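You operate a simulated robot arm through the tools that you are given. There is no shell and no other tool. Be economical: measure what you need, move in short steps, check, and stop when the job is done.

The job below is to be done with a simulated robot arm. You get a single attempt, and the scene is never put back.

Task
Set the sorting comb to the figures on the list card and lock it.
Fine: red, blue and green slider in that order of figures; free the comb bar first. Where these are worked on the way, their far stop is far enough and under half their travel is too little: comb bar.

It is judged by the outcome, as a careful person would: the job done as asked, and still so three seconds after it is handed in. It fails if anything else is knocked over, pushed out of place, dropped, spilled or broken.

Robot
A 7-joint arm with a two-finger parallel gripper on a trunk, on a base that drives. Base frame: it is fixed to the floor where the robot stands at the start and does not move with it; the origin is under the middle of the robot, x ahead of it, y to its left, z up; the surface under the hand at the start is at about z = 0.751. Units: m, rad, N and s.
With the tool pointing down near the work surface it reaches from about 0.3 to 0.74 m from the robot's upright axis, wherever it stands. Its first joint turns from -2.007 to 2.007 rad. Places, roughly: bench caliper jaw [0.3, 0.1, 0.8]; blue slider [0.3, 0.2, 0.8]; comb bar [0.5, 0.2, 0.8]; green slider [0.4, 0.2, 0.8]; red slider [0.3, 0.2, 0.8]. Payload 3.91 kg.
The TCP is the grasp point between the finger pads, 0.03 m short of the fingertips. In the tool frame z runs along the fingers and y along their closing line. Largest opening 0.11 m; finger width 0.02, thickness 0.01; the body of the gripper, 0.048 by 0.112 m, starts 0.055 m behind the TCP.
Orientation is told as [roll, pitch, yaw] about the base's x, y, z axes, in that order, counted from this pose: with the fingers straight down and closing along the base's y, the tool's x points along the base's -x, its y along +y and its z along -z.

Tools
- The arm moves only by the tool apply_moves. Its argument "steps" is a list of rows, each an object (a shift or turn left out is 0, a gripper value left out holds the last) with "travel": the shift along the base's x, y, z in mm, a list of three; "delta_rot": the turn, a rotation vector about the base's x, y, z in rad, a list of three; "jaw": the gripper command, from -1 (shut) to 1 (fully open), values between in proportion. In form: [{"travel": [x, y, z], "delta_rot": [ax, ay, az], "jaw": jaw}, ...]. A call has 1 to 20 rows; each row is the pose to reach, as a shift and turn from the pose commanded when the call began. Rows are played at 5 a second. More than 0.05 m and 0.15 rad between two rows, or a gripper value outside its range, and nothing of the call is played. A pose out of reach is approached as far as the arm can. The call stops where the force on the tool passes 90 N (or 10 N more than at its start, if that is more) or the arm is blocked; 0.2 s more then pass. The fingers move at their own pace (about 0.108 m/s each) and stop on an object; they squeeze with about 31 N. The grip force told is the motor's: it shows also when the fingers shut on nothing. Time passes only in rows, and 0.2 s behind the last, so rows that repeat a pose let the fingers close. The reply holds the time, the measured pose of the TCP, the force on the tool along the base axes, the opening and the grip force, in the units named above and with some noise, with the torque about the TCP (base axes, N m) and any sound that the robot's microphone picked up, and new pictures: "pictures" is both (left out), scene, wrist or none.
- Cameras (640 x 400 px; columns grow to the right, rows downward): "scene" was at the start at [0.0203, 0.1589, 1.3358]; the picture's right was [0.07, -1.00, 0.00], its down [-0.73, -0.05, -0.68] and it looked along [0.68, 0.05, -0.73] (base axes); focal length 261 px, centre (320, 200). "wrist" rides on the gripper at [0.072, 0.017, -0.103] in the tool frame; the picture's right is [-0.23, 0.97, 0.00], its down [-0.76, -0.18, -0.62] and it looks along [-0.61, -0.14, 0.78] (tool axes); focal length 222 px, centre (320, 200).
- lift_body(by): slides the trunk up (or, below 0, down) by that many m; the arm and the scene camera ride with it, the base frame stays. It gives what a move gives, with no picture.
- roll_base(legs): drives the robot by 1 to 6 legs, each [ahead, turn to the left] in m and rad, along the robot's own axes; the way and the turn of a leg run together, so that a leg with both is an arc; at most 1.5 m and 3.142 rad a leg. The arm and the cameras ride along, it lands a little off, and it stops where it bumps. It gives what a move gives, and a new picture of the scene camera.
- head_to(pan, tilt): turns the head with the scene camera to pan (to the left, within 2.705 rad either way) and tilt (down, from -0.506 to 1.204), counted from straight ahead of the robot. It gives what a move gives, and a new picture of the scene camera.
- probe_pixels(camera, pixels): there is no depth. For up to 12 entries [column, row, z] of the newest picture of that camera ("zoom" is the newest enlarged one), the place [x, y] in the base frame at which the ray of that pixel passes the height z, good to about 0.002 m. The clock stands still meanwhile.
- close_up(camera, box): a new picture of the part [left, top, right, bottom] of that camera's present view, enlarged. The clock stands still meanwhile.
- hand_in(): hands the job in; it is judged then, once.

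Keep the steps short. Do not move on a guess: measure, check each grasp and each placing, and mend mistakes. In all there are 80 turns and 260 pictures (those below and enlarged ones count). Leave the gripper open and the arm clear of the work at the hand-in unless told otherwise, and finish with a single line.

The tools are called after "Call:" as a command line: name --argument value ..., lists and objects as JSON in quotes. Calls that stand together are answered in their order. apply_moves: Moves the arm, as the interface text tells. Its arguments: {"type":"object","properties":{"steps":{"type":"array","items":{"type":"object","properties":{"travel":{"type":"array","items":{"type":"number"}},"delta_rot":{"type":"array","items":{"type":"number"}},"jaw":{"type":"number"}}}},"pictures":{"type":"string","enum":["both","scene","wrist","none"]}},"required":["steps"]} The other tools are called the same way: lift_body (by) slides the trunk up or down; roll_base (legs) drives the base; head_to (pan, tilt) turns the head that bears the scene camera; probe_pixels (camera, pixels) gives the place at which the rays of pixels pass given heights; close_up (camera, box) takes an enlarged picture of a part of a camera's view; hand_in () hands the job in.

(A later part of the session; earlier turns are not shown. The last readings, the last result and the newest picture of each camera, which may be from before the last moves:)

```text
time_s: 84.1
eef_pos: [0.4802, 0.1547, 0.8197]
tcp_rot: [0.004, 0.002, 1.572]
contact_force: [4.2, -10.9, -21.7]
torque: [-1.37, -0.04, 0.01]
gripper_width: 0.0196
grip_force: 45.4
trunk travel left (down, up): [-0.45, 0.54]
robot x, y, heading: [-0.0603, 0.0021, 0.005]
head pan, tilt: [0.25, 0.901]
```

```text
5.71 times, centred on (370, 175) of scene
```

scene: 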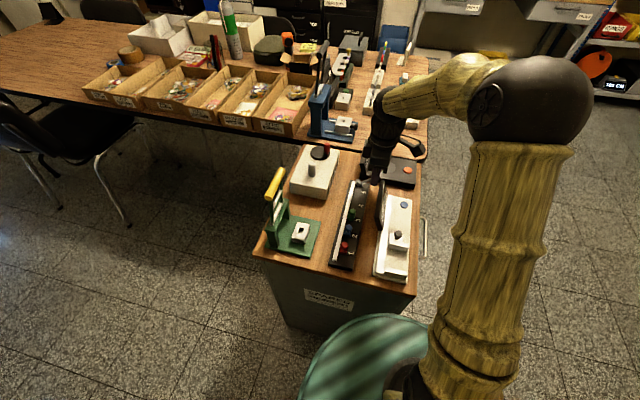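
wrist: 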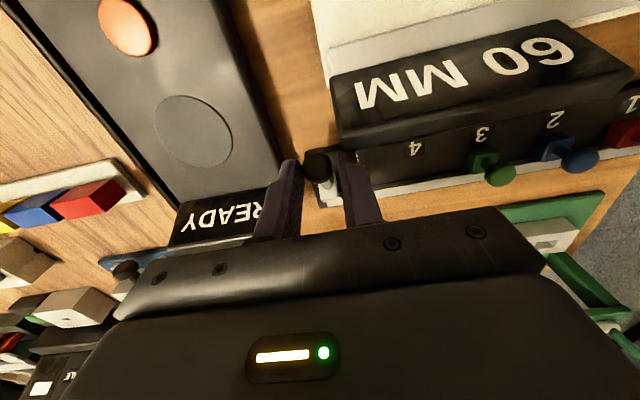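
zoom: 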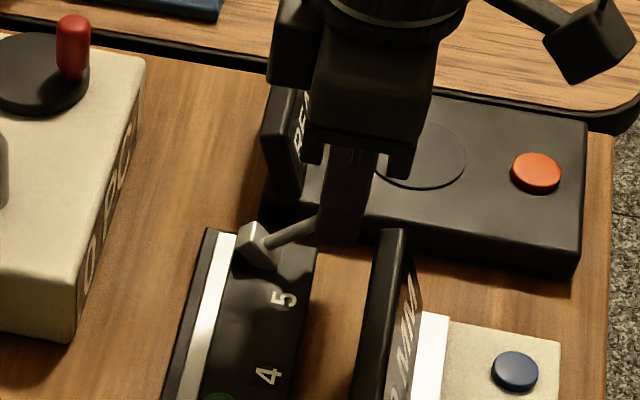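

The resistance is about 24 N, purely tangential to the arc, so the x-axis hinge fits and it's just stiff. I'll continue along the arc.

Call:
apply_moves --steps '[{"travel": [0, 3, 3.5]}, {"travel": [0, 6.5, 6.5]}, {"travel": [0, 10.5, 9]}, {"travel": [0, 10.5, 9]}]' --pictures "none"

Call:
close_up --camera "wrist" --box '[250, 80, 400, 200]'

Call:
close_up --camera "scene" --box '[330, 140, 410, 210]'

```text
time_s: 85.1
eef_pos: [0.481, 0.1647, 0.8337]
tcp_rot: [-0.001, 0.0, 1.571]
contact_force: [-2.4, -15.1, 3.1]
torque: [-1.01, 0.12, -0.05]
gripper_width: 0.0178
grip_force: 44.9
trunk travel left (down, up): [-0.45, 0.54]
robot x, y, heading: [-0.0533, 0.0002, 0.012]
head pan, tilt: [0.25, 0.901]
```

```text
3.33 times, centred on (325, 140) of wrist
```

zoom: 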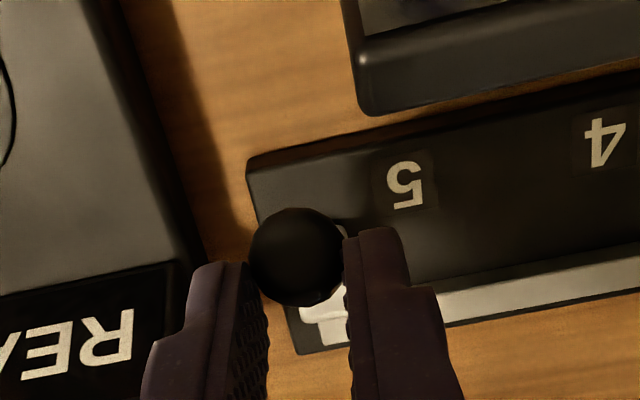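

```text
5.71 times, centred on (370, 175) of scene
```

zoom: 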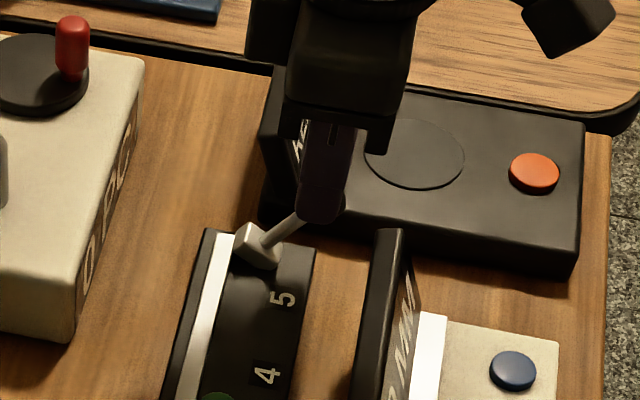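

The lever rotates well. I'll carry on over the top to about 105°, with force checks.

Call:
apply_moves --steps '[{"travel": [0, 6, 3.5]}, {"travel": [0, 12.5, 6]}, {"travel": [0, 19, 7]}, {"travel": [0, 25, 7.4]}, {"travel": [0, 25, 7.4]}]' --pictures "none"

Call:
close_up --camera "scene" --box '[330, 140, 410, 210]'

```text
time_s: 86.3
eef_pos: [0.4792, 0.1925, 0.8387]
tcp_rot: [0.001, -0.002, 1.574]
contact_force: [0.5, 0.2, -0.5]
torque: [0.01, -0.01, -0.01]
gripper_width: 0.0
grip_force: 38.0
trunk travel left (down, up): [-0.45, 0.54]
robot x, y, heading: [-0.0564, 0.0015, 0.006]
head pan, tilt: [0.25, 0.901]
```

```text
5.71 times, centred on (370, 175) of scene
```

zoom: 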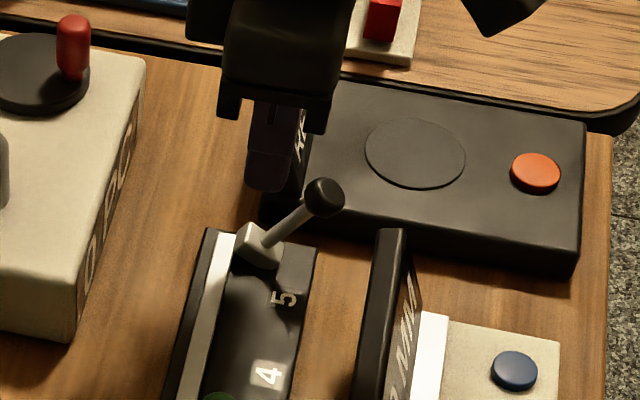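

The ball slipped out with the lever part-way up. I'll rise, half-open, and measure where the ball is now.

Call:
apply_moves --steps '[{"travel": [0, 0, 30]}, {"travel": [0, -20, 60], "jaw": -0.55}, {"travel": [0, -30, 60], "jaw": -0.55}]' --pictures "both"

Call:
close_up --camera "scene" --box '[340, 155, 390, 195]'

Call:
close_up --camera "wrist" --box '[260, 80, 380, 170]'

```text
time_s: 87.1
eef_pos: [0.4795, 0.162, 0.9003]
tcp_rot: [0.001, 0.001, 1.571]
contact_force: [0.4, 0.8, 0.4]
torque: [-0.04, 0.01, 0.0]
gripper_width: 0.0247
grip_force: 0.0
trunk travel left (down, up): [-0.45, 0.54]
robot x, y, heading: [-0.06, 0.0017, 0.01]
head pan, tilt: [0.25, 0.901]
```

scene: 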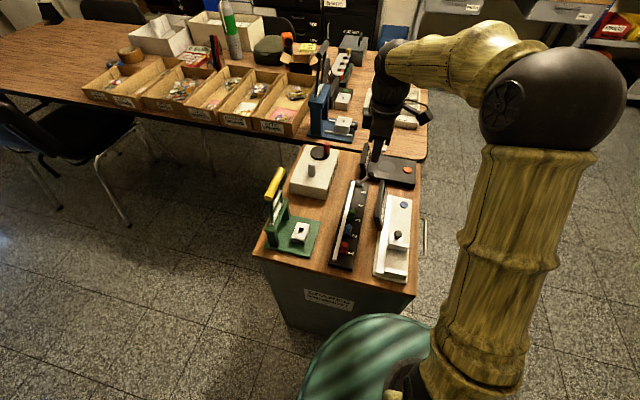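
wrist: 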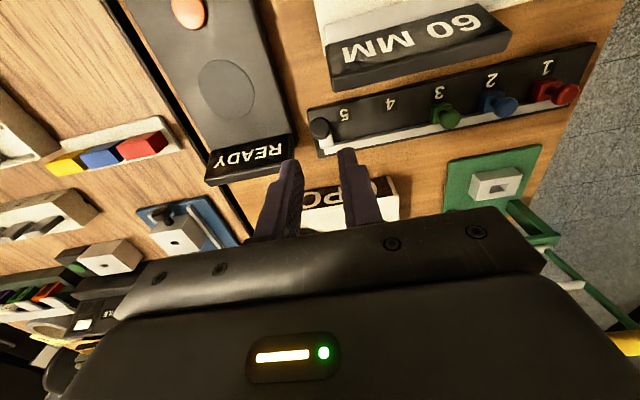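

```text
10.00 times, centred on (365, 175) of scene
```

zoom: 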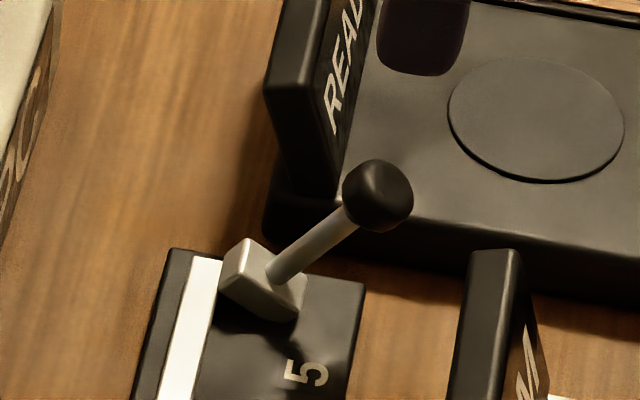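

```text
4.44 times, centred on (320, 125) of wrist
```

zoom: 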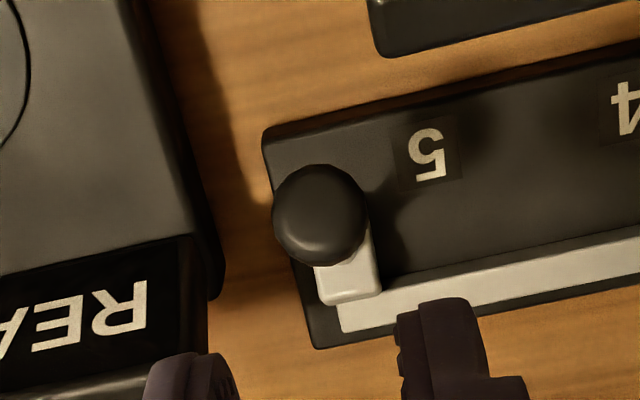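

Call:
probe_pixels --camera "scene" --pixels '[[370.8, 174.5, 0.79], [370.8, 174.5, 0.8], [370.8, 174.5, 0.81], [370.8, 174.5, 0.82]]'

Call:
probe_pixels --camera "wrist" --pixels '[[320, 128.4, 0.79], [320, 128.4, 0.8], [320, 128.4, 0.81], [320, 128.4, 0.82]]'

```text
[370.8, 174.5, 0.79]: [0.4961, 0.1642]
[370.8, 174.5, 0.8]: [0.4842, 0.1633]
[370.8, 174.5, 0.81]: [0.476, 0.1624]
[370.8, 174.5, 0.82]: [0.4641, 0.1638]
```

```text
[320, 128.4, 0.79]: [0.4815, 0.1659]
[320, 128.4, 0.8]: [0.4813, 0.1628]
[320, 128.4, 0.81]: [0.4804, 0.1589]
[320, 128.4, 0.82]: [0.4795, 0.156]
```

The ball is now at (0.481, 0.163, 0.803), so the lever has turned about 20° and holds. My grip was too near the fingertips. I'll regrip deeper, with the tips 14 mm below the ball's centre.

Call:
apply_moves --steps '[{"travel": [1, 1, -35], "jaw": -0.5}, {"travel": [1, 1, -65]}, {"travel": [1, 1, -82]}, {"travel": [1, 1, -82], "jaw": -1}, {"travel": [1, 1, -82], "jaw": -1}, {"travel": [1, 1, -82], "jaw": -1}]' --pictures "none"

Call:
close_up --camera "scene" --box '[340, 155, 390, 195]'

```text
time_s: 88.5
eef_pos: [0.48, 0.162, 0.818]
tcp_rot: [0.003, 0.0, 1.57]
contact_force: [-1.2, -2.3, -0.4]
torque: [-0.15, -0.02, -0.05]
gripper_width: 0.0193
grip_force: 45.3
trunk travel left (down, up): [-0.45, 0.54]
robot x, y, heading: [-0.0546, -0.0025, 0.008]
head pan, tilt: [0.25, 0.901]
```

```text
10.00 times, centred on (365, 175) of scene
```

zoom: 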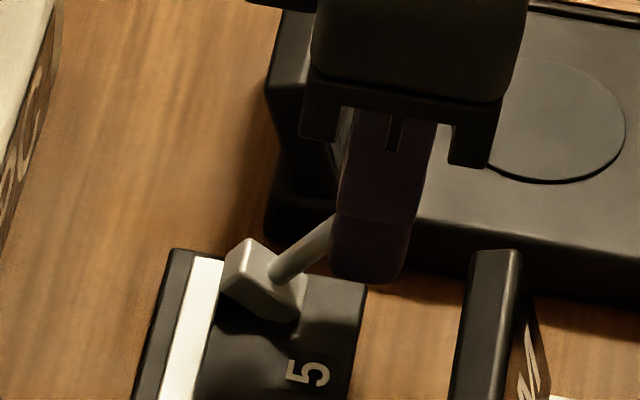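

A solid 19 mm grip. I'll step on along the arc to about 60° and read the force.

Call:
apply_moves --steps '[{"travel": [0, 2.2, 1.8]}, {"travel": [0, 4.4, 3.4]}, {"travel": [0, 6.6, 4.7]}, {"travel": [0, 6.6, 4.7]}]' --pictures "none"

Call:
close_up --camera "scene" --box '[340, 155, 390, 195]'

```text
time_s: 89.5
eef_pos: [0.481, 0.1681, 0.8203]
tcp_rot: [0.004, 0.002, 1.57]
contact_force: [-8.8, -16.1, -17.9]
torque: [-1.38, 0.16, 0.03]
gripper_width: 0.0193
grip_force: 44.8
trunk travel left (down, up): [-0.45, 0.54]
robot x, y, heading: [-0.0578, 0.0005, 0.005]
head pan, tilt: [0.25, 0.901]
```

```text
10.00 times, centred on (365, 175) of scene
```

zoom: 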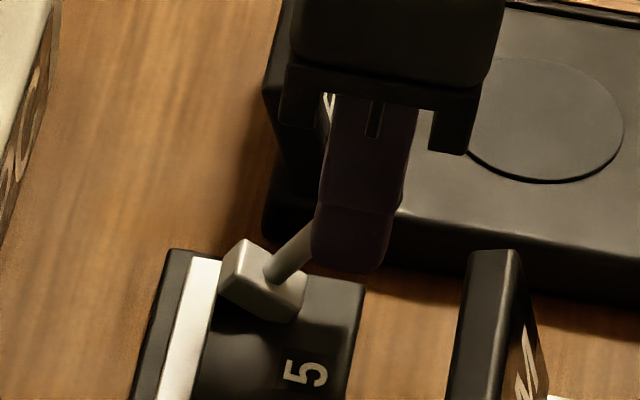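

It yields at about 24 N, the same as before, so it's friction-like. I'll continue to about 80°.

Call:
apply_moves --steps '[{"travel": [0, 3.3, 2]}, {"travel": [0, 6.6, 3.4]}, {"travel": [0, 10, 4.4]}, {"travel": [0, 14, 5.2]}, {"travel": [0, 14, 5.2]}]' --pictures "none"

Call:
close_up --camera "scene" --box '[340, 155, 390, 195]'

```text
time_s: 90.7
eef_pos: [0.4802, 0.1815, 0.8279]
tcp_rot: [-0.001, 0.001, 1.571]
contact_force: [-9.3, -20.1, -6.2]
torque: [-1.54, 0.21, 0.0]
gripper_width: 0.0192
grip_force: 44.8
trunk travel left (down, up): [-0.45, 0.54]
robot x, y, heading: [-0.0609, -0.001, 0.007]
head pan, tilt: [0.25, 0.901]
```

```text
10.00 times, centred on (365, 175) of scene
```

zoom: 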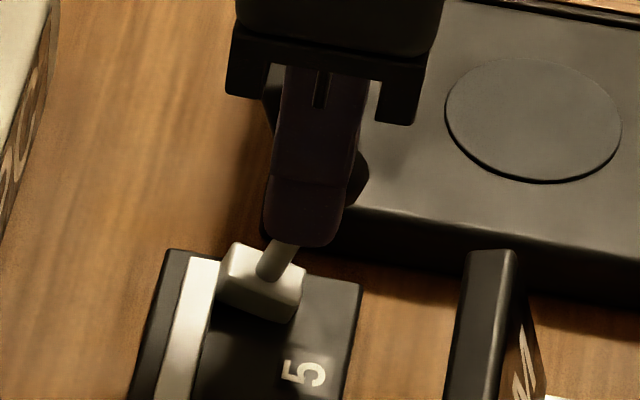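

The lever is nearly upright and turning freely, and the white bar's shading changes with it. I'll continue past vertical.

Call:
apply_moves --steps '[{"travel": [0, 4, 0.5]}, {"travel": [0, 8, 0.6]}, {"travel": [0, 12, 0.2]}, {"travel": [0, 16, -0.8]}, {"travel": [0, 20, -2.5]}, {"travel": [0, 20, -2.5]}]' --pictures "none"

Call:
close_up --camera "scene" --box '[340, 155, 390, 195]'

```text
time_s: 92.1
eef_pos: [0.4807, 0.2042, 0.824]
tcp_rot: [0.001, -0.001, 1.572]
contact_force: [-0.7, 0.1, 1.2]
torque: [0.0, -0.03, -0.03]
gripper_width: 0.0
grip_force: 37.7
trunk travel left (down, up): [-0.45, 0.54]
robot x, y, heading: [-0.0609, -0.0008, 0.008]
head pan, tilt: [0.25, 0.901]
```

```text
10.00 times, centred on (365, 175) of scene
```

zoom: 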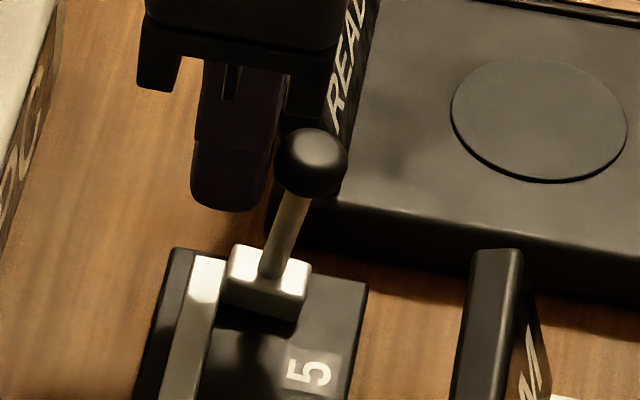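

It slipped again near vertical, which might be the stop or just the grip. I'll test by pushing the ball in +y with closed fingers: rise, go around to its -y side, lower, push gently.

Call:
apply_moves --steps '[{"travel": [0, 0, 45]}, {"travel": [0, -35, 55]}, {"travel": [0, -65, 45]}, {"travel": [0, -65, 5]}, {"travel": [0, -55, 2]}, {"travel": [0, -48, 2]}, {"travel": [0, -42, 2]}, {"travel": [0, -38, 2]}, {"travel": [0, -38, 2]}]' --pictures "none"

Call:
close_up --camera "scene" --box '[340, 155, 390, 195]'

```text
time_s: 94.1
eef_pos: [0.4801, 0.1652, 0.8253]
tcp_rot: [0.0, -0.001, 1.572]
contact_force: [0.9, -1.7, 0.1]
torque: [0.03, 0.02, 0.01]
gripper_width: 0.0002
grip_force: 37.9
trunk travel left (down, up): [-0.45, 0.54]
robot x, y, heading: [-0.0578, -0.0016, 0.01]
head pan, tilt: [0.25, 0.901]
```

```text
10.00 times, centred on (365, 175) of scene
```

zoom: 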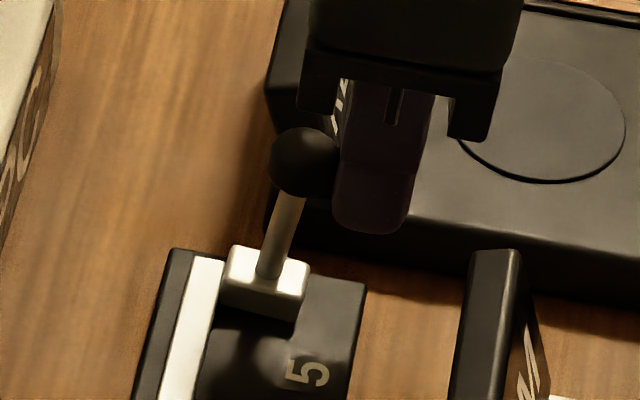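

Contact made and the ball moved a few mm already. I'll push further in small steps.

Call:
apply_moves --steps '[{"travel": [0, 4, 0]}, {"travel": [0, 8, 0]}, {"travel": [0, 12, 0]}, {"travel": [0, 16, 0]}, {"travel": [0, 20, 0]}, {"travel": [0, 20, 0]}]' --pictures "none"

Call:
close_up --camera "scene" --box '[340, 155, 390, 195]'

```text
time_s: 95.5
eef_pos: [0.4799, 0.1723, 0.8275]
tcp_rot: [0.006, 0.01, 1.563]
contact_force: [-16.1, -61.5, 2.7]
torque: [-1.08, 0.53, 0.2]
gripper_width: 0.0
grip_force: 37.6
trunk travel left (down, up): [-0.45, 0.54]
robot x, y, heading: [-0.0606, 0.0029, 0.006]
head pan, tilt: [0.25, 0.901]
```

```text
10.00 times, centred on (365, 175) of scene
```

zoom: 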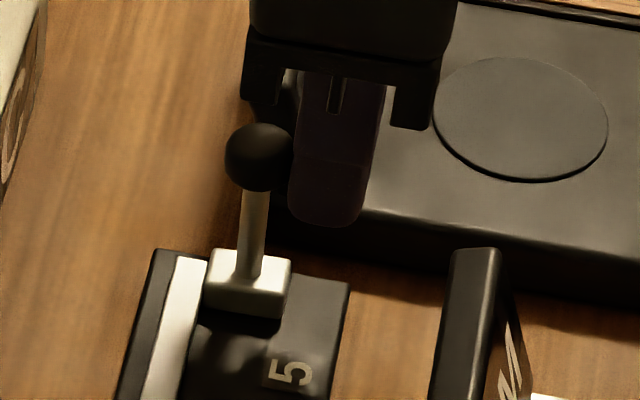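

61 N with the lever upright, so that is the far stop and the comb should be free. I'll back off and check nothing shifted.

Call:
apply_moves --steps '[{"travel": [0, -8, 0]}, {"travel": [0, -20, 0]}, {"travel": [0, -30, 10]}, {"travel": [-20, -30, 50]}, {"travel": [-60, 0, 80]}, {"travel": [-95, 20, 90], "jaw": -0.3}, {"travel": [-95, 20, 90], "jaw": -0.3}]' --pictures "both"

Call:
close_up --camera "scene" --box '[320, 155, 400, 225]'

Call:
close_up --camera "wrist" --box '[200, 40, 440, 190]'

```text
refused: row 5 steps farther than a row can; nothing moved
```

```text
5.71 times, centred on (360, 190) of scene
```

zoom: 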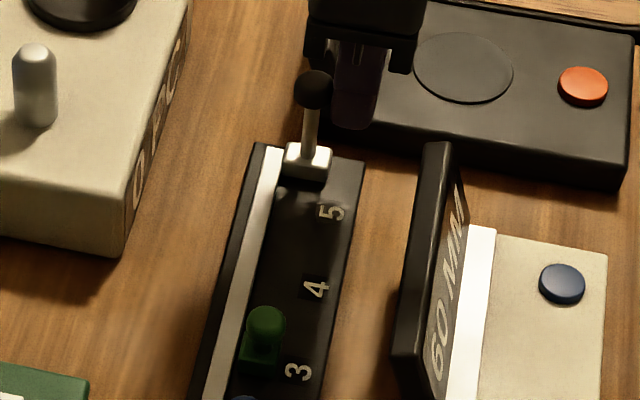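

```text
2.67 times, centred on (320, 115) of wrist
```

zoom: 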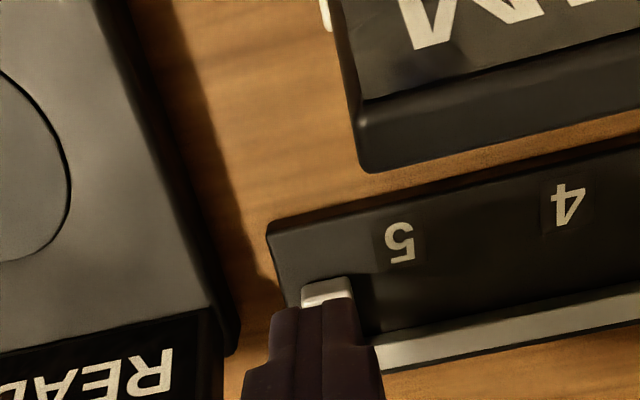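

Call:
apply_moves --steps '[{"travel": [0, -8, 0]}, {"travel": [0, -20, 0]}, {"travel": [0, -30, 10]}, {"travel": [-15, -25, 45]}, {"travel": [-45, -10, 75]}, {"travel": [-80, 5, 90], "jaw": -0.3}, {"travel": [-110, 18, 95], "jaw": -0.3}, {"travel": [-123, 18, 95], "jaw": -0.3}, {"travel": [-123, 18, 95], "jaw": -0.3}]' --pictures "both"

Call:
close_up --camera "scene" --box '[320, 155, 400, 225]'

Call:
close_up --camera "wrist" --box '[200, 40, 440, 190]'

```text
time_s: 97.5
eef_pos: [0.3589, 0.203, 0.92]
tcp_rot: [0.0, -0.001, 1.57]
contact_force: [0.2, 0.4, 0.6]
torque: [-0.03, 0.0, 0.02]
gripper_width: 0.0386
grip_force: 0.2
trunk travel left (down, up): [-0.45, 0.54]
robot x, y, heading: [-0.059, -0.001, 0.009]
head pan, tilt: [0.25, 0.901]
```

scene: 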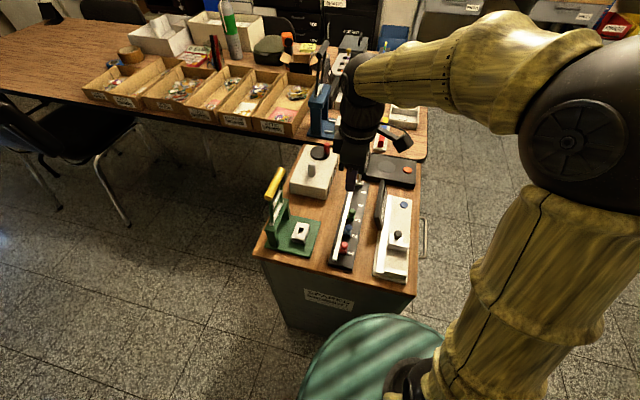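
wrist: 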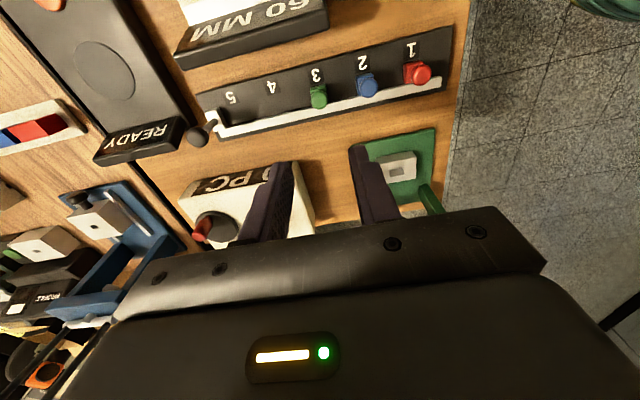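

```text
5.71 times, centred on (360, 190) of scene
```

zoom: 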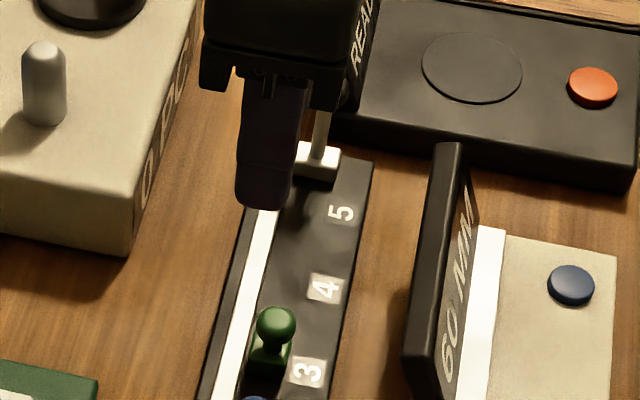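

```text
2.67 times, centred on (320, 115) of wrist
```

zoom: 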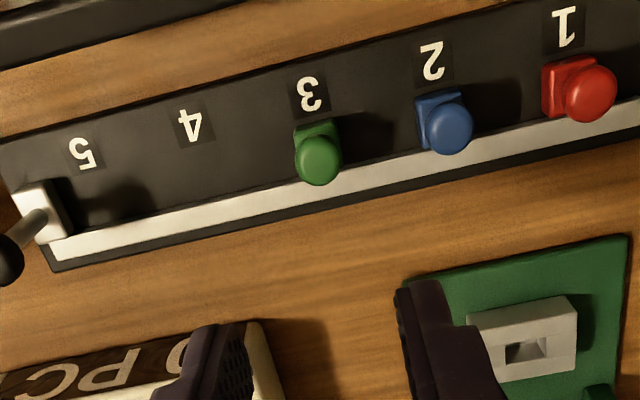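

The lever stands upright and the sliders sit beside 1, 2 and 3. I'll measure the label and knob x positions from this view.

Call:
probe_pixels --camera "zoom" --pixels '[[565, 27, 0.762], [432, 62, 0.762], [309, 95, 0.762], [190, 126, 0.762], [83, 153, 0.762], [590, 92, 0.785], [450, 128, 0.785], [319, 161, 0.785], [319, 127, 0.77], [437, 100, 0.77], [568, 72, 0.77]]'

Call:
probe_pixels --camera "scene" --pixels '[[352.5, 213.7, 0.78], [352.5, 213.7, 0.79]]'

Call:
close_up --camera "scene" --box '[325, 205, 375, 265]'

```text
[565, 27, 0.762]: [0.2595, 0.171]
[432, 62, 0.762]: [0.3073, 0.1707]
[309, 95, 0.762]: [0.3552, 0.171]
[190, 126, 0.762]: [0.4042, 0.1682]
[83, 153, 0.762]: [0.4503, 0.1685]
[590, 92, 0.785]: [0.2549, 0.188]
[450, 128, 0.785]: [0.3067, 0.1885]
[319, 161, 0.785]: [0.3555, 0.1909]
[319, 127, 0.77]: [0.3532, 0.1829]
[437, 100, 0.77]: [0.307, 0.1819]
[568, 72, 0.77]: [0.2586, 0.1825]
```

```text
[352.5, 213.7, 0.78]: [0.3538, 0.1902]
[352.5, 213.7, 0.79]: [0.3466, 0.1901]
```

```text
6.67 times, centred on (350, 235) of scene
```

zoom: 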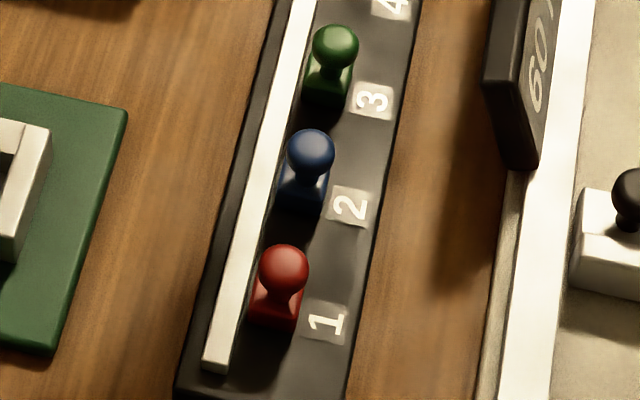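

The three sliders are each beside 1, 2 and 3 within about 2 mm. I'll grip the green knob first, with the tips at z≈0.776 to stay above the bar.

Call:
apply_moves --steps '[{"travel": [-3.5, -16, -30], "jaw": -0.35}, {"travel": [-3.5, -16, -70]}, {"travel": [-3.5, -16, -100]}, {"travel": [-3.5, -16, -114]}, {"travel": [-3.5, -16, -114], "jaw": -1}, {"travel": [-3.5, -16, -114], "jaw": -1}, {"travel": [-3.5, -16, -114], "jaw": -1}]' --pictures "none"

Call:
close_up --camera "scene" --box '[325, 185, 375, 245]'

Call:
close_up --camera "wrist" --box '[220, 80, 420, 200]'

```text
time_s: 99.1
eef_pos: [0.3557, 0.1873, 0.8081]
tcp_rot: [-0.001, 0.0, 1.57]
contact_force: [1.4, -0.3, 0.3]
torque: [0.29, -0.09, -0.05]
gripper_width: 0.0173
grip_force: 45.2
trunk travel left (down, up): [-0.45, 0.54]
robot x, y, heading: [-0.0582, -0.0018, 0.006]
head pan, tilt: [0.25, 0.901]
```

```text
6.67 times, centred on (350, 215) of scene
```

zoom: 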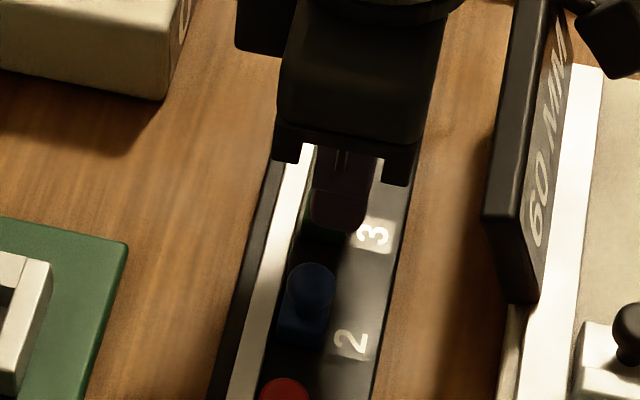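

```text
3.20 times, centred on (320, 140) of wrist
```

zoom: 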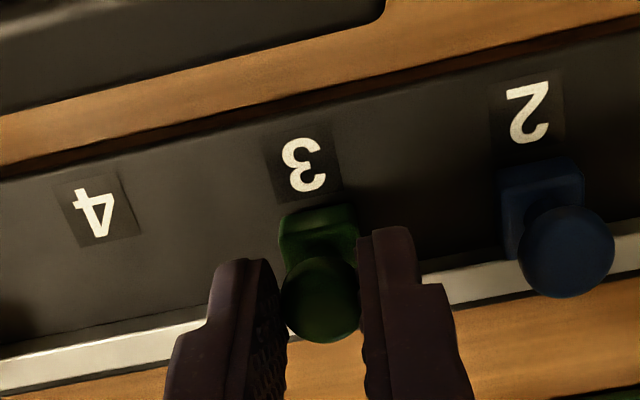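

Green is held, at x = 0.3557. I'll measure the labels in this close view for a precise spacing.

Call:
probe_pixels --camera "zoom" --pixels '[[304, 164, 0.762], [94, 214, 0.762], [528, 112, 0.762], [318, 235, 0.773], [545, 190, 0.773]]'

Call:
apply_moves --steps '[{"travel": [6, 0, 0]}, {"travel": [14, 0, 0]}, {"travel": [24, 0, 0]}, {"travel": [34, 0, 0]}, {"travel": [42, 0, 0]}, {"travel": [49, 0, 0]}, {"travel": [49, 0, 0]}]' --pictures "none"

Call:
close_up --camera "wrist" --box '[220, 80, 420, 200]'

```text
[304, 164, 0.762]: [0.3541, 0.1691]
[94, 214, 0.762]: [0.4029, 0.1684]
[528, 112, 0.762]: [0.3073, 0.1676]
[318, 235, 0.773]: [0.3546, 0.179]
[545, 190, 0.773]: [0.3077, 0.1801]
```

```text
time_s: 100.7
eef_pos: [0.4042, 0.187, 0.8083]
tcp_rot: [0.0, 0.002, 1.571]
contact_force: [1.3, 1.4, 2.6]
torque: [-0.13, -0.07, 0.0]
gripper_width: 0.0173
grip_force: 44.8
trunk travel left (down, up): [-0.45, 0.54]
robot x, y, heading: [-0.0598, 0.0022, 0.004]
head pan, tilt: [0.25, 0.901]
```

```text
3.20 times, centred on (320, 140) of wrist
```

zoom: 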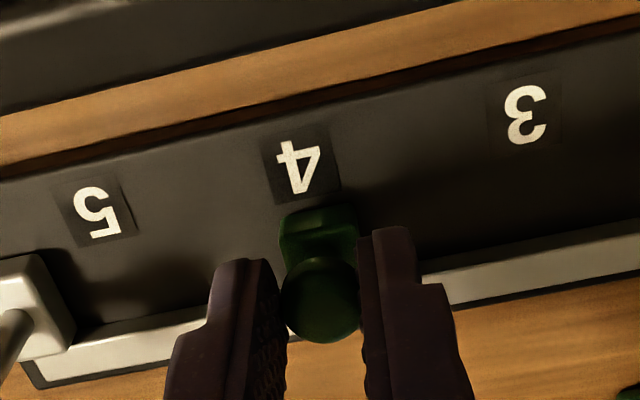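

Green slides freely and the '4' patch is now where '3' was, within about 0.5 mm. I'll nudge +0.7 mm, release, rise and go to blue at x≈0.307.

Call:
apply_moves --steps '[{"travel": [0.7, 0, 0]}, {"travel": [0.7, 0, 0]}, {"travel": [0.7, 0, 0], "jaw": -0.35}, {"travel": [0.7, 0, 0], "jaw": -0.35}, {"travel": [0.7, 0, 40]}, {"travel": [-40, 0, 45]}, {"travel": [-80, 0, 45]}, {"travel": [-97.5, 0, 45]}, {"travel": [-97.5, 0, 45]}]' --pictures "none"

Call:
close_up --camera "wrist" --box '[200, 60, 440, 200]'

```text
time_s: 102.7
eef_pos: [0.3049, 0.1878, 0.8546]
tcp_rot: [0.0, 0.0, 1.571]
contact_force: [-0.4, 0.4, 0.6]
torque: [0.05, -0.02, 0.02]
gripper_width: 0.0355
grip_force: 0.0
trunk travel left (down, up): [-0.45, 0.54]
robot x, y, heading: [-0.0566, 0.0019, 0.005]
head pan, tilt: [0.25, 0.901]
```

```text
2.67 times, centred on (320, 130) of wrist
```

zoom: 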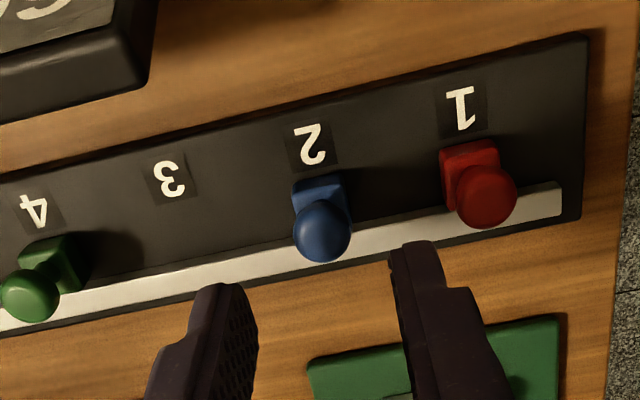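

Green stands at 4 and blue is between the fingers, so I'll descend and grip.

Call:
apply_moves --steps '[{"travel": [1, 0, -30], "jaw": -0.35}, {"travel": [1, 0, -46]}, {"travel": [1, 0, -46], "jaw": -1}, {"travel": [1, 0, -46], "jaw": -1}, {"travel": [1, 0, -46], "jaw": -1}]' --pictures "none"

Call:
close_up --camera "wrist" --box '[220, 80, 420, 200]'

```text
time_s: 103.9
eef_pos: [0.3067, 0.1864, 0.8069]
tcp_rot: [0.003, 0.0, 1.573]
contact_force: [-0.8, -11.2, 4.5]
torque: [-0.51, -0.03, 0.03]
gripper_width: 0.0172
grip_force: 44.9
trunk travel left (down, up): [-0.45, 0.54]
robot x, y, heading: [-0.0582, -0.0025, 0.003]
head pan, tilt: [0.25, 0.901]
```

```text
3.20 times, centred on (320, 140) of wrist
```

zoom: 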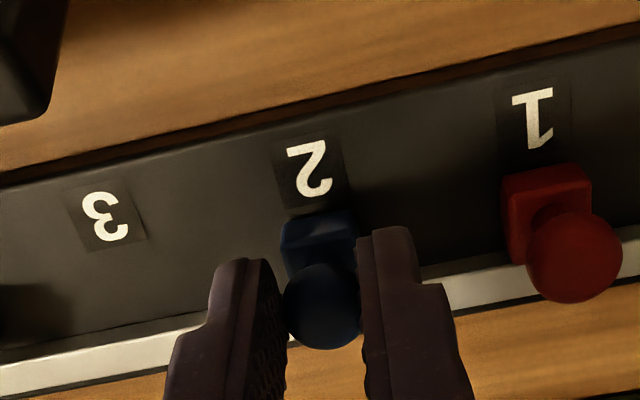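

Blue is held at x = 0.3067. Its patch shows it about 2 mm past 2. Moving to x≈0.356, the same place green had at 3.

Call:
apply_moves --steps '[{"travel": [6, 0, 0]}, {"travel": [14, 0, 0]}, {"travel": [24, 0, 0]}, {"travel": [34, 0, 0]}, {"travel": [42, 0, 0]}, {"travel": [49.3, 0, 0]}, {"travel": [49.3, 0, 0]}, {"travel": [49.3, 0, 0]}]' --pictures "none"

Call:
close_up --camera "wrist" --box '[220, 80, 420, 200]'

```text
time_s: 105.7
eef_pos: [0.3564, 0.1856, 0.8075]
tcp_rot: [-0.001, -0.001, 1.57]
contact_force: [-0.1, -13.1, 1.6]
torque: [-0.32, -0.06, 0.06]
gripper_width: 0.0173
grip_force: 45.1
trunk travel left (down, up): [-0.45, 0.54]
robot x, y, heading: [-0.0594, 0.002, 0.012]
head pan, tilt: [0.25, 0.901]
```

```text
3.20 times, centred on (320, 140) of wrist
```

zoom: 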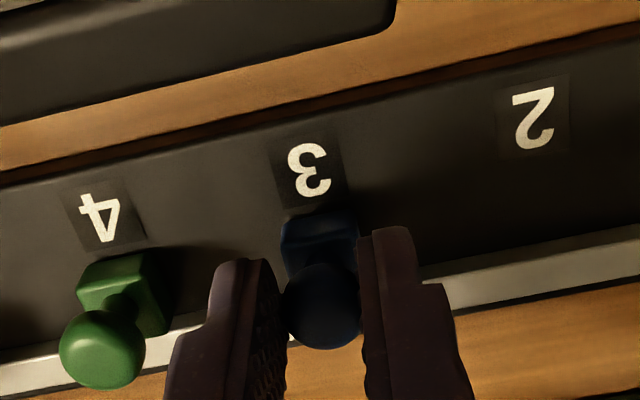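

By the patch-edge direction, blue lines up with 3 and green with 4. I'll release and go to red at x≈0.257.

Call:
apply_moves --steps '[{"jaw": -0.35}, {"jaw": -0.35}, {"travel": [0, 1, 40]}, {"travel": [-40, 1, 45]}, {"travel": [-80, 1, 45]}, {"travel": [-99, 1, 45]}, {"travel": [-99, 1, 45]}]' --pictures "none"

Call:
close_up --camera "wrist" --box '[200, 60, 440, 200]'

```text
time_s: 107.3
eef_pos: [0.2584, 0.1884, 0.8508]
tcp_rot: [0.0, 0.0, 1.569]
contact_force: [-0.8, 0.1, 0.3]
torque: [0.03, -0.02, 0.04]
gripper_width: 0.0358
grip_force: 0.0
trunk travel left (down, up): [-0.45, 0.54]
robot x, y, heading: [-0.0596, -0.0015, 0.005]
head pan, tilt: [0.25, 0.901]
```

```text
2.67 times, centred on (320, 130) of wrist
```

zoom: 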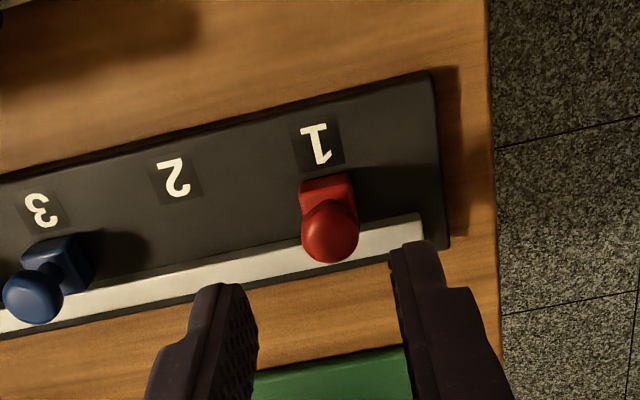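

Call:
apply_moves --steps '[{"travel": [-1, 0, -30], "jaw": -0.35}, {"travel": [-1, 0, -44]}, {"travel": [-1, 0, -44], "jaw": -1}, {"travel": [-1, 0, -44], "jaw": -1}, {"travel": [-1, 0, -44], "jaw": -1}, {"travel": [5, 0, -44]}, {"travel": [14, 0, -44]}, {"travel": [24, 0, -44]}, {"travel": [34, 0, -44]}, {"travel": [42, 0, -44]}, {"travel": [48, 0, -44]}, {"travel": [48, 0, -44]}]' --pictures "none"

Call:
close_up --camera "wrist" --box '[220, 80, 420, 200]'

```text
time_s: 109.9
eef_pos: [0.3054, 0.1872, 0.8068]
tcp_rot: [0.002, 0.002, 1.571]
contact_force: [0.7, -1.3, -21.8]
torque: [0.09, -0.01, 0.04]
gripper_width: 0.0173
grip_force: 45.1
trunk travel left (down, up): [-0.45, 0.54]
robot x, y, heading: [-0.0601, -0.0007, 0.009]
head pan, tilt: [0.25, 0.901]
```

```text
3.20 times, centred on (320, 140) of wrist
```

zoom: 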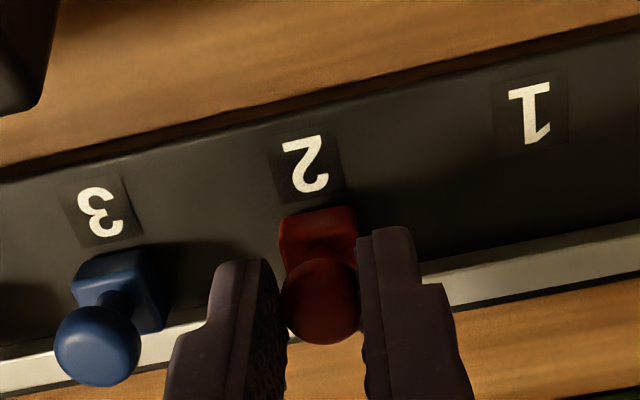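

Red lines up with 2. I'll release, rise and go above the lever ball to relock.

Call:
apply_moves --steps '[{"jaw": -0.35}, {"jaw": -0.35}, {"travel": [0, 0, 40]}, {"travel": [10, 0, 80]}, {"travel": [50, -10, 100]}, {"travel": [95, -20, 105]}, {"travel": [140, -30, 105]}, {"travel": [176, -40, 105]}, {"travel": [176, -40, 105], "jaw": -0.5}]' --pictures "both"

Call:
close_up --camera "wrist" --box '[260, 80, 380, 170]'

Call:
close_up --camera "scene" --box '[320, 155, 400, 225]'

```text
time_s: 111.9
eef_pos: [0.4817, 0.1482, 0.9135]
tcp_rot: [0.0, 0.0, 1.57]
contact_force: [0.5, -0.1, -1.2]
torque: [0.01, 0.0, -0.02]
gripper_width: 0.0277
grip_force: 0.0
trunk travel left (down, up): [-0.45, 0.54]
robot x, y, heading: [-0.056, -0.0025, 0.006]
head pan, tilt: [0.25, 0.901]
```

scene: 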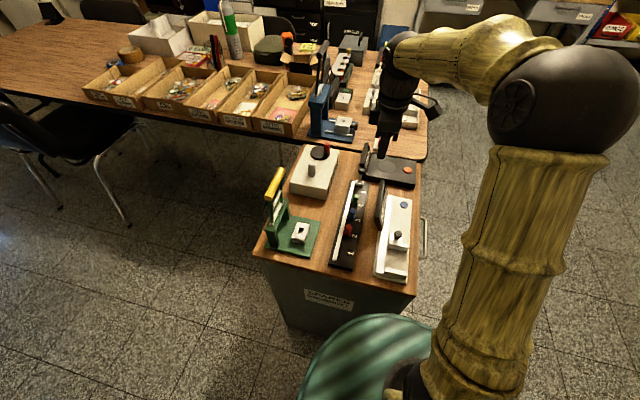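
wrist: 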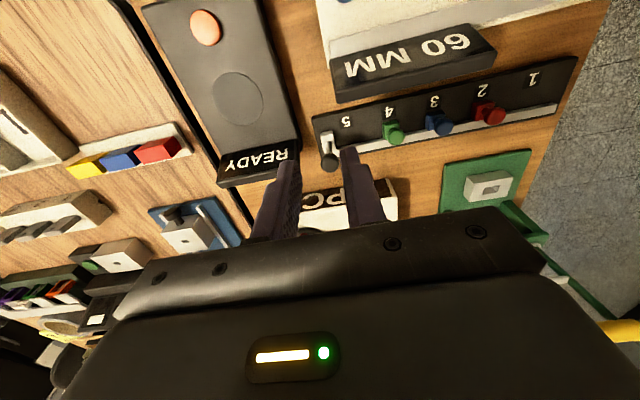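

```text
4.44 times, centred on (320, 125) of wrist
```

zoom: 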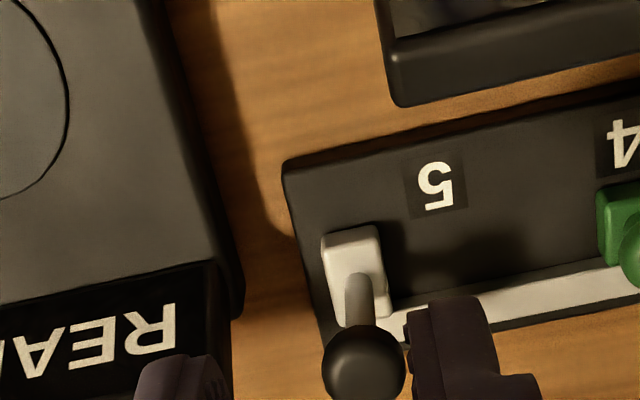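

```text
5.71 times, centred on (360, 190) of scene
```

zoom: 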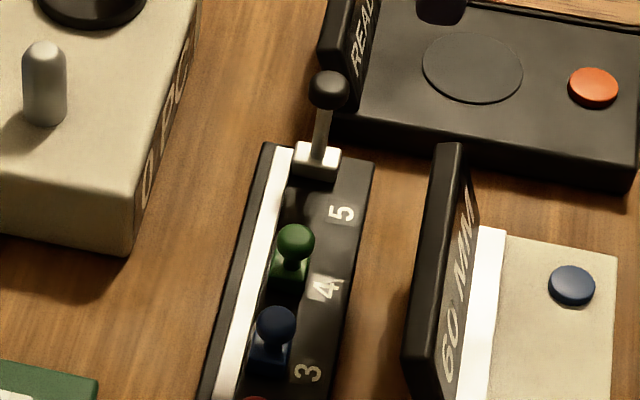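

Call:
probe_pixels --camera "wrist" --pixels '[[329.7, 162.2, 0.8], [329.7, 162.2, 0.81], [329.7, 162.2, 0.82]]'

Call:
probe_pixels --camera "scene" --pixels '[[361.6, 170.7, 0.8], [361.6, 170.7, 0.81], [361.6, 170.7, 0.82]]'

```text
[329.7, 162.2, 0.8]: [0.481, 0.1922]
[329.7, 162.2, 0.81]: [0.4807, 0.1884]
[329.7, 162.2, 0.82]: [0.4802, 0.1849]
```

```text
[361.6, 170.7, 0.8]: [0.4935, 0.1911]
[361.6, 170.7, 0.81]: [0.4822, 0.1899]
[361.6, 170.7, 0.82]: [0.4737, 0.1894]
```

The ball is at (0.4805, 0.189, 0.811). I'll grip it and swing it back along the arc to about 60° first.

Call:
apply_moves --steps '[{"travel": [-1, 41, 0], "jaw": -0.5}, {"travel": [-1, 41, -40]}, {"travel": [-1, 41, -75]}, {"travel": [-1, 41, -87.5]}, {"travel": [-1, 41, -87.5], "jaw": -1}, {"travel": [-1, 41, -87.5], "jaw": -1}, {"travel": [-1, 41, -87.5], "jaw": -1}, {"travel": [-1, 35, -88]}, {"travel": [-1, 29.6, -89]}, {"travel": [-1, 24, -91]}, {"travel": [-1, 19, -93.4]}, {"travel": [-1, 19, -93.4]}]' --pictures "none"

Call:
close_up --camera "scene" --box '[340, 155, 390, 195]'

```text
time_s: 114.5
eef_pos: [0.48, 0.169, 0.819]
tcp_rot: [-0.001, 0.0, 1.573]
contact_force: [10.6, 19.2, 15.3]
torque: [1.44, -0.18, -0.06]
gripper_width: 0.0194
grip_force: 45.1
trunk travel left (down, up): [-0.45, 0.54]
robot x, y, heading: [-0.0581, -0.0025, 0.005]
head pan, tilt: [0.25, 0.901]
```

```text
10.00 times, centred on (365, 175) of scene
```

zoom: 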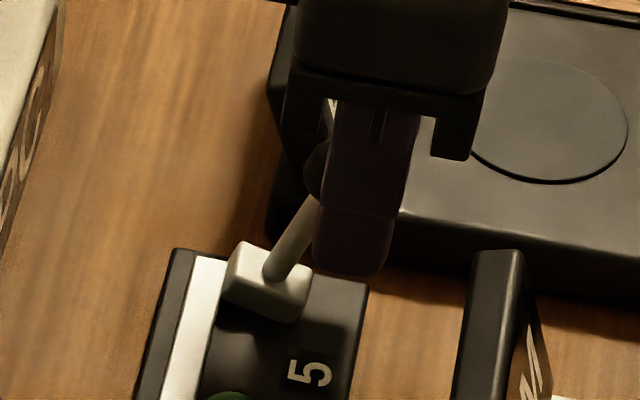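

The lever is following, so I'll continue down towards 35°.

Call:
apply_moves --steps '[{"travel": [0, -4, -3]}, {"travel": [0, -8, -6.5]}, {"travel": [0, -11.5, -10.5]}, {"travel": [0, -14.5, -14.5]}, {"travel": [0, -14.5, -14.5]}]' --pictures "none"

Call:
close_up --camera "scene" --box '[340, 155, 390, 195]'

Call:
close_up --camera "wrist" --box '[250, 80, 400, 200]'

```text
time_s: 115.7
eef_pos: [0.4797, 0.1512, 0.8038]
tcp_rot: [0.002, 0.001, 1.571]
contact_force: [0.1, 0.3, 0.4]
torque: [0.03, -0.01, -0.06]
gripper_width: 0.0
grip_force: 37.3
trunk travel left (down, up): [-0.45, 0.54]
robot x, y, heading: [-0.0547, 0.0008, 0.013]
head pan, tilt: [0.25, 0.901]
```

```text
10.00 times, centred on (365, 175) of scene
```

zoom: 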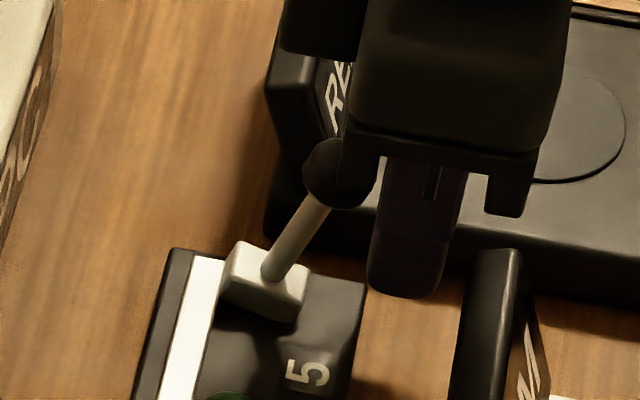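

```text
3.33 times, centred on (325, 140) of wrist
```

zoom: 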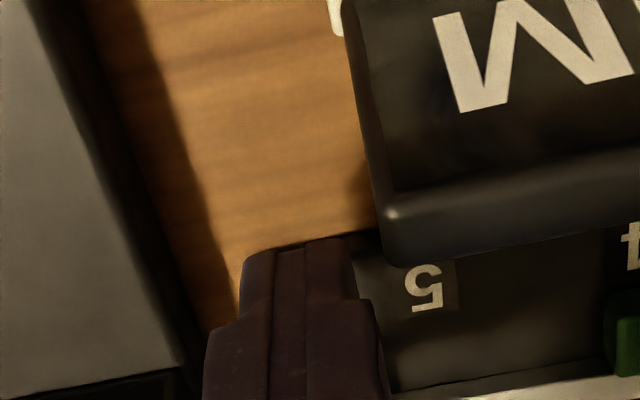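

It slipped off with the lever at about 60°. I'll push it the rest of the way with closed fingers from the +y side.

Call:
apply_moves --steps '[{"travel": [0, -3, 30]}, {"travel": [0, 10, 65]}, {"travel": [0, 48, 65]}, {"travel": [0, 48, 30]}, {"travel": [0, 40, 29]}, {"travel": [0, 34, 28]}, {"travel": [0, 29, 26]}, {"travel": [0, 24, 24]}, {"travel": [0, 20, 22]}, {"travel": [0, 20, 22]}]' --pictures "none"

Call:
close_up --camera "scene" --box '[340, 155, 390, 195]'

Call:
close_up --camera "wrist" --box '[250, 80, 400, 200]'

```text
time_s: 117.9
eef_pos: [0.4793, 0.1731, 0.8269]
tcp_rot: [-0.001, 0.0, 1.573]
contact_force: [0.7, -0.4, 0.4]
torque: [0.04, 0.0, -0.03]
gripper_width: 0.0001
grip_force: 37.9
trunk travel left (down, up): [-0.45, 0.54]
robot x, y, heading: [-0.0609, -0.0029, 0.01]
head pan, tilt: [0.25, 0.901]
```

```text
10.00 times, centred on (365, 175) of scene
```

zoom: 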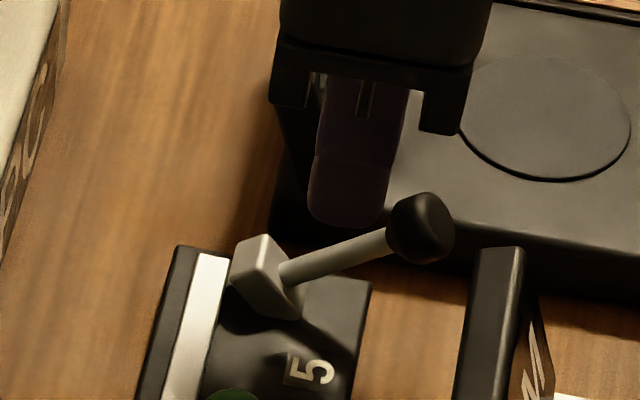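

```text
3.33 times, centred on (325, 140) of wrist
```

zoom: 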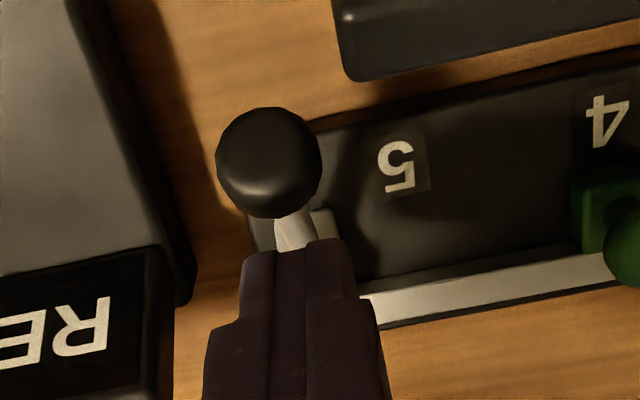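

The lever is back at its starting attitude: hub-to-ball offset 15.2, -4.2 px now against 15.4, -4.4 at the start. I'll press down gently on the ball to make sure it's at its stop.

Call:
apply_moves --steps '[{"travel": [0, 0, 25]}, {"travel": [0, -22, 25]}, {"travel": [0, -22, 10]}, {"travel": [0, -22, 5]}, {"travel": [0, -22, 2]}, {"travel": [0, -22, 0]}, {"travel": [0, -22, -1.5]}, {"travel": [0, -22, -3]}, {"travel": [0, -22, -4.5]}, {"travel": [0, -22, -4.5]}]' --pictures "none"

Call:
close_up --camera "scene" --box '[340, 155, 390, 195]'

```text
time_s: 120.1
eef_pos: [0.4797, 0.1485, 0.8308]
tcp_rot: [-0.019, -0.004, 1.568]
contact_force: [2.1, -12.2, 66.8]
torque: [-0.23, -0.13, 0.32]
gripper_width: 0.0
grip_force: 37.2
trunk travel left (down, up): [-0.45, 0.54]
robot x, y, heading: [-0.058, 0.0008, 0.011]
head pan, tilt: [0.25, 0.901]
```

```text
10.00 times, centred on (365, 175) of scene
```

zoom: 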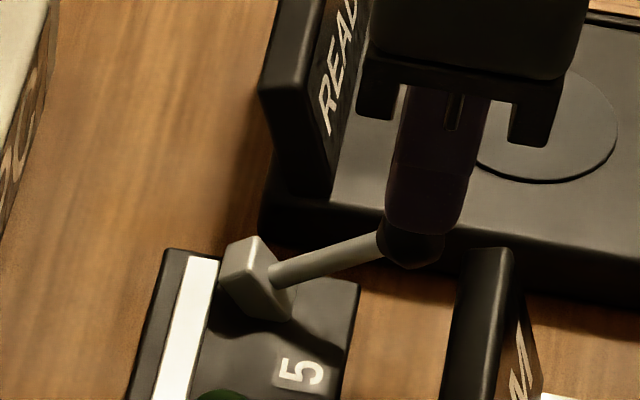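

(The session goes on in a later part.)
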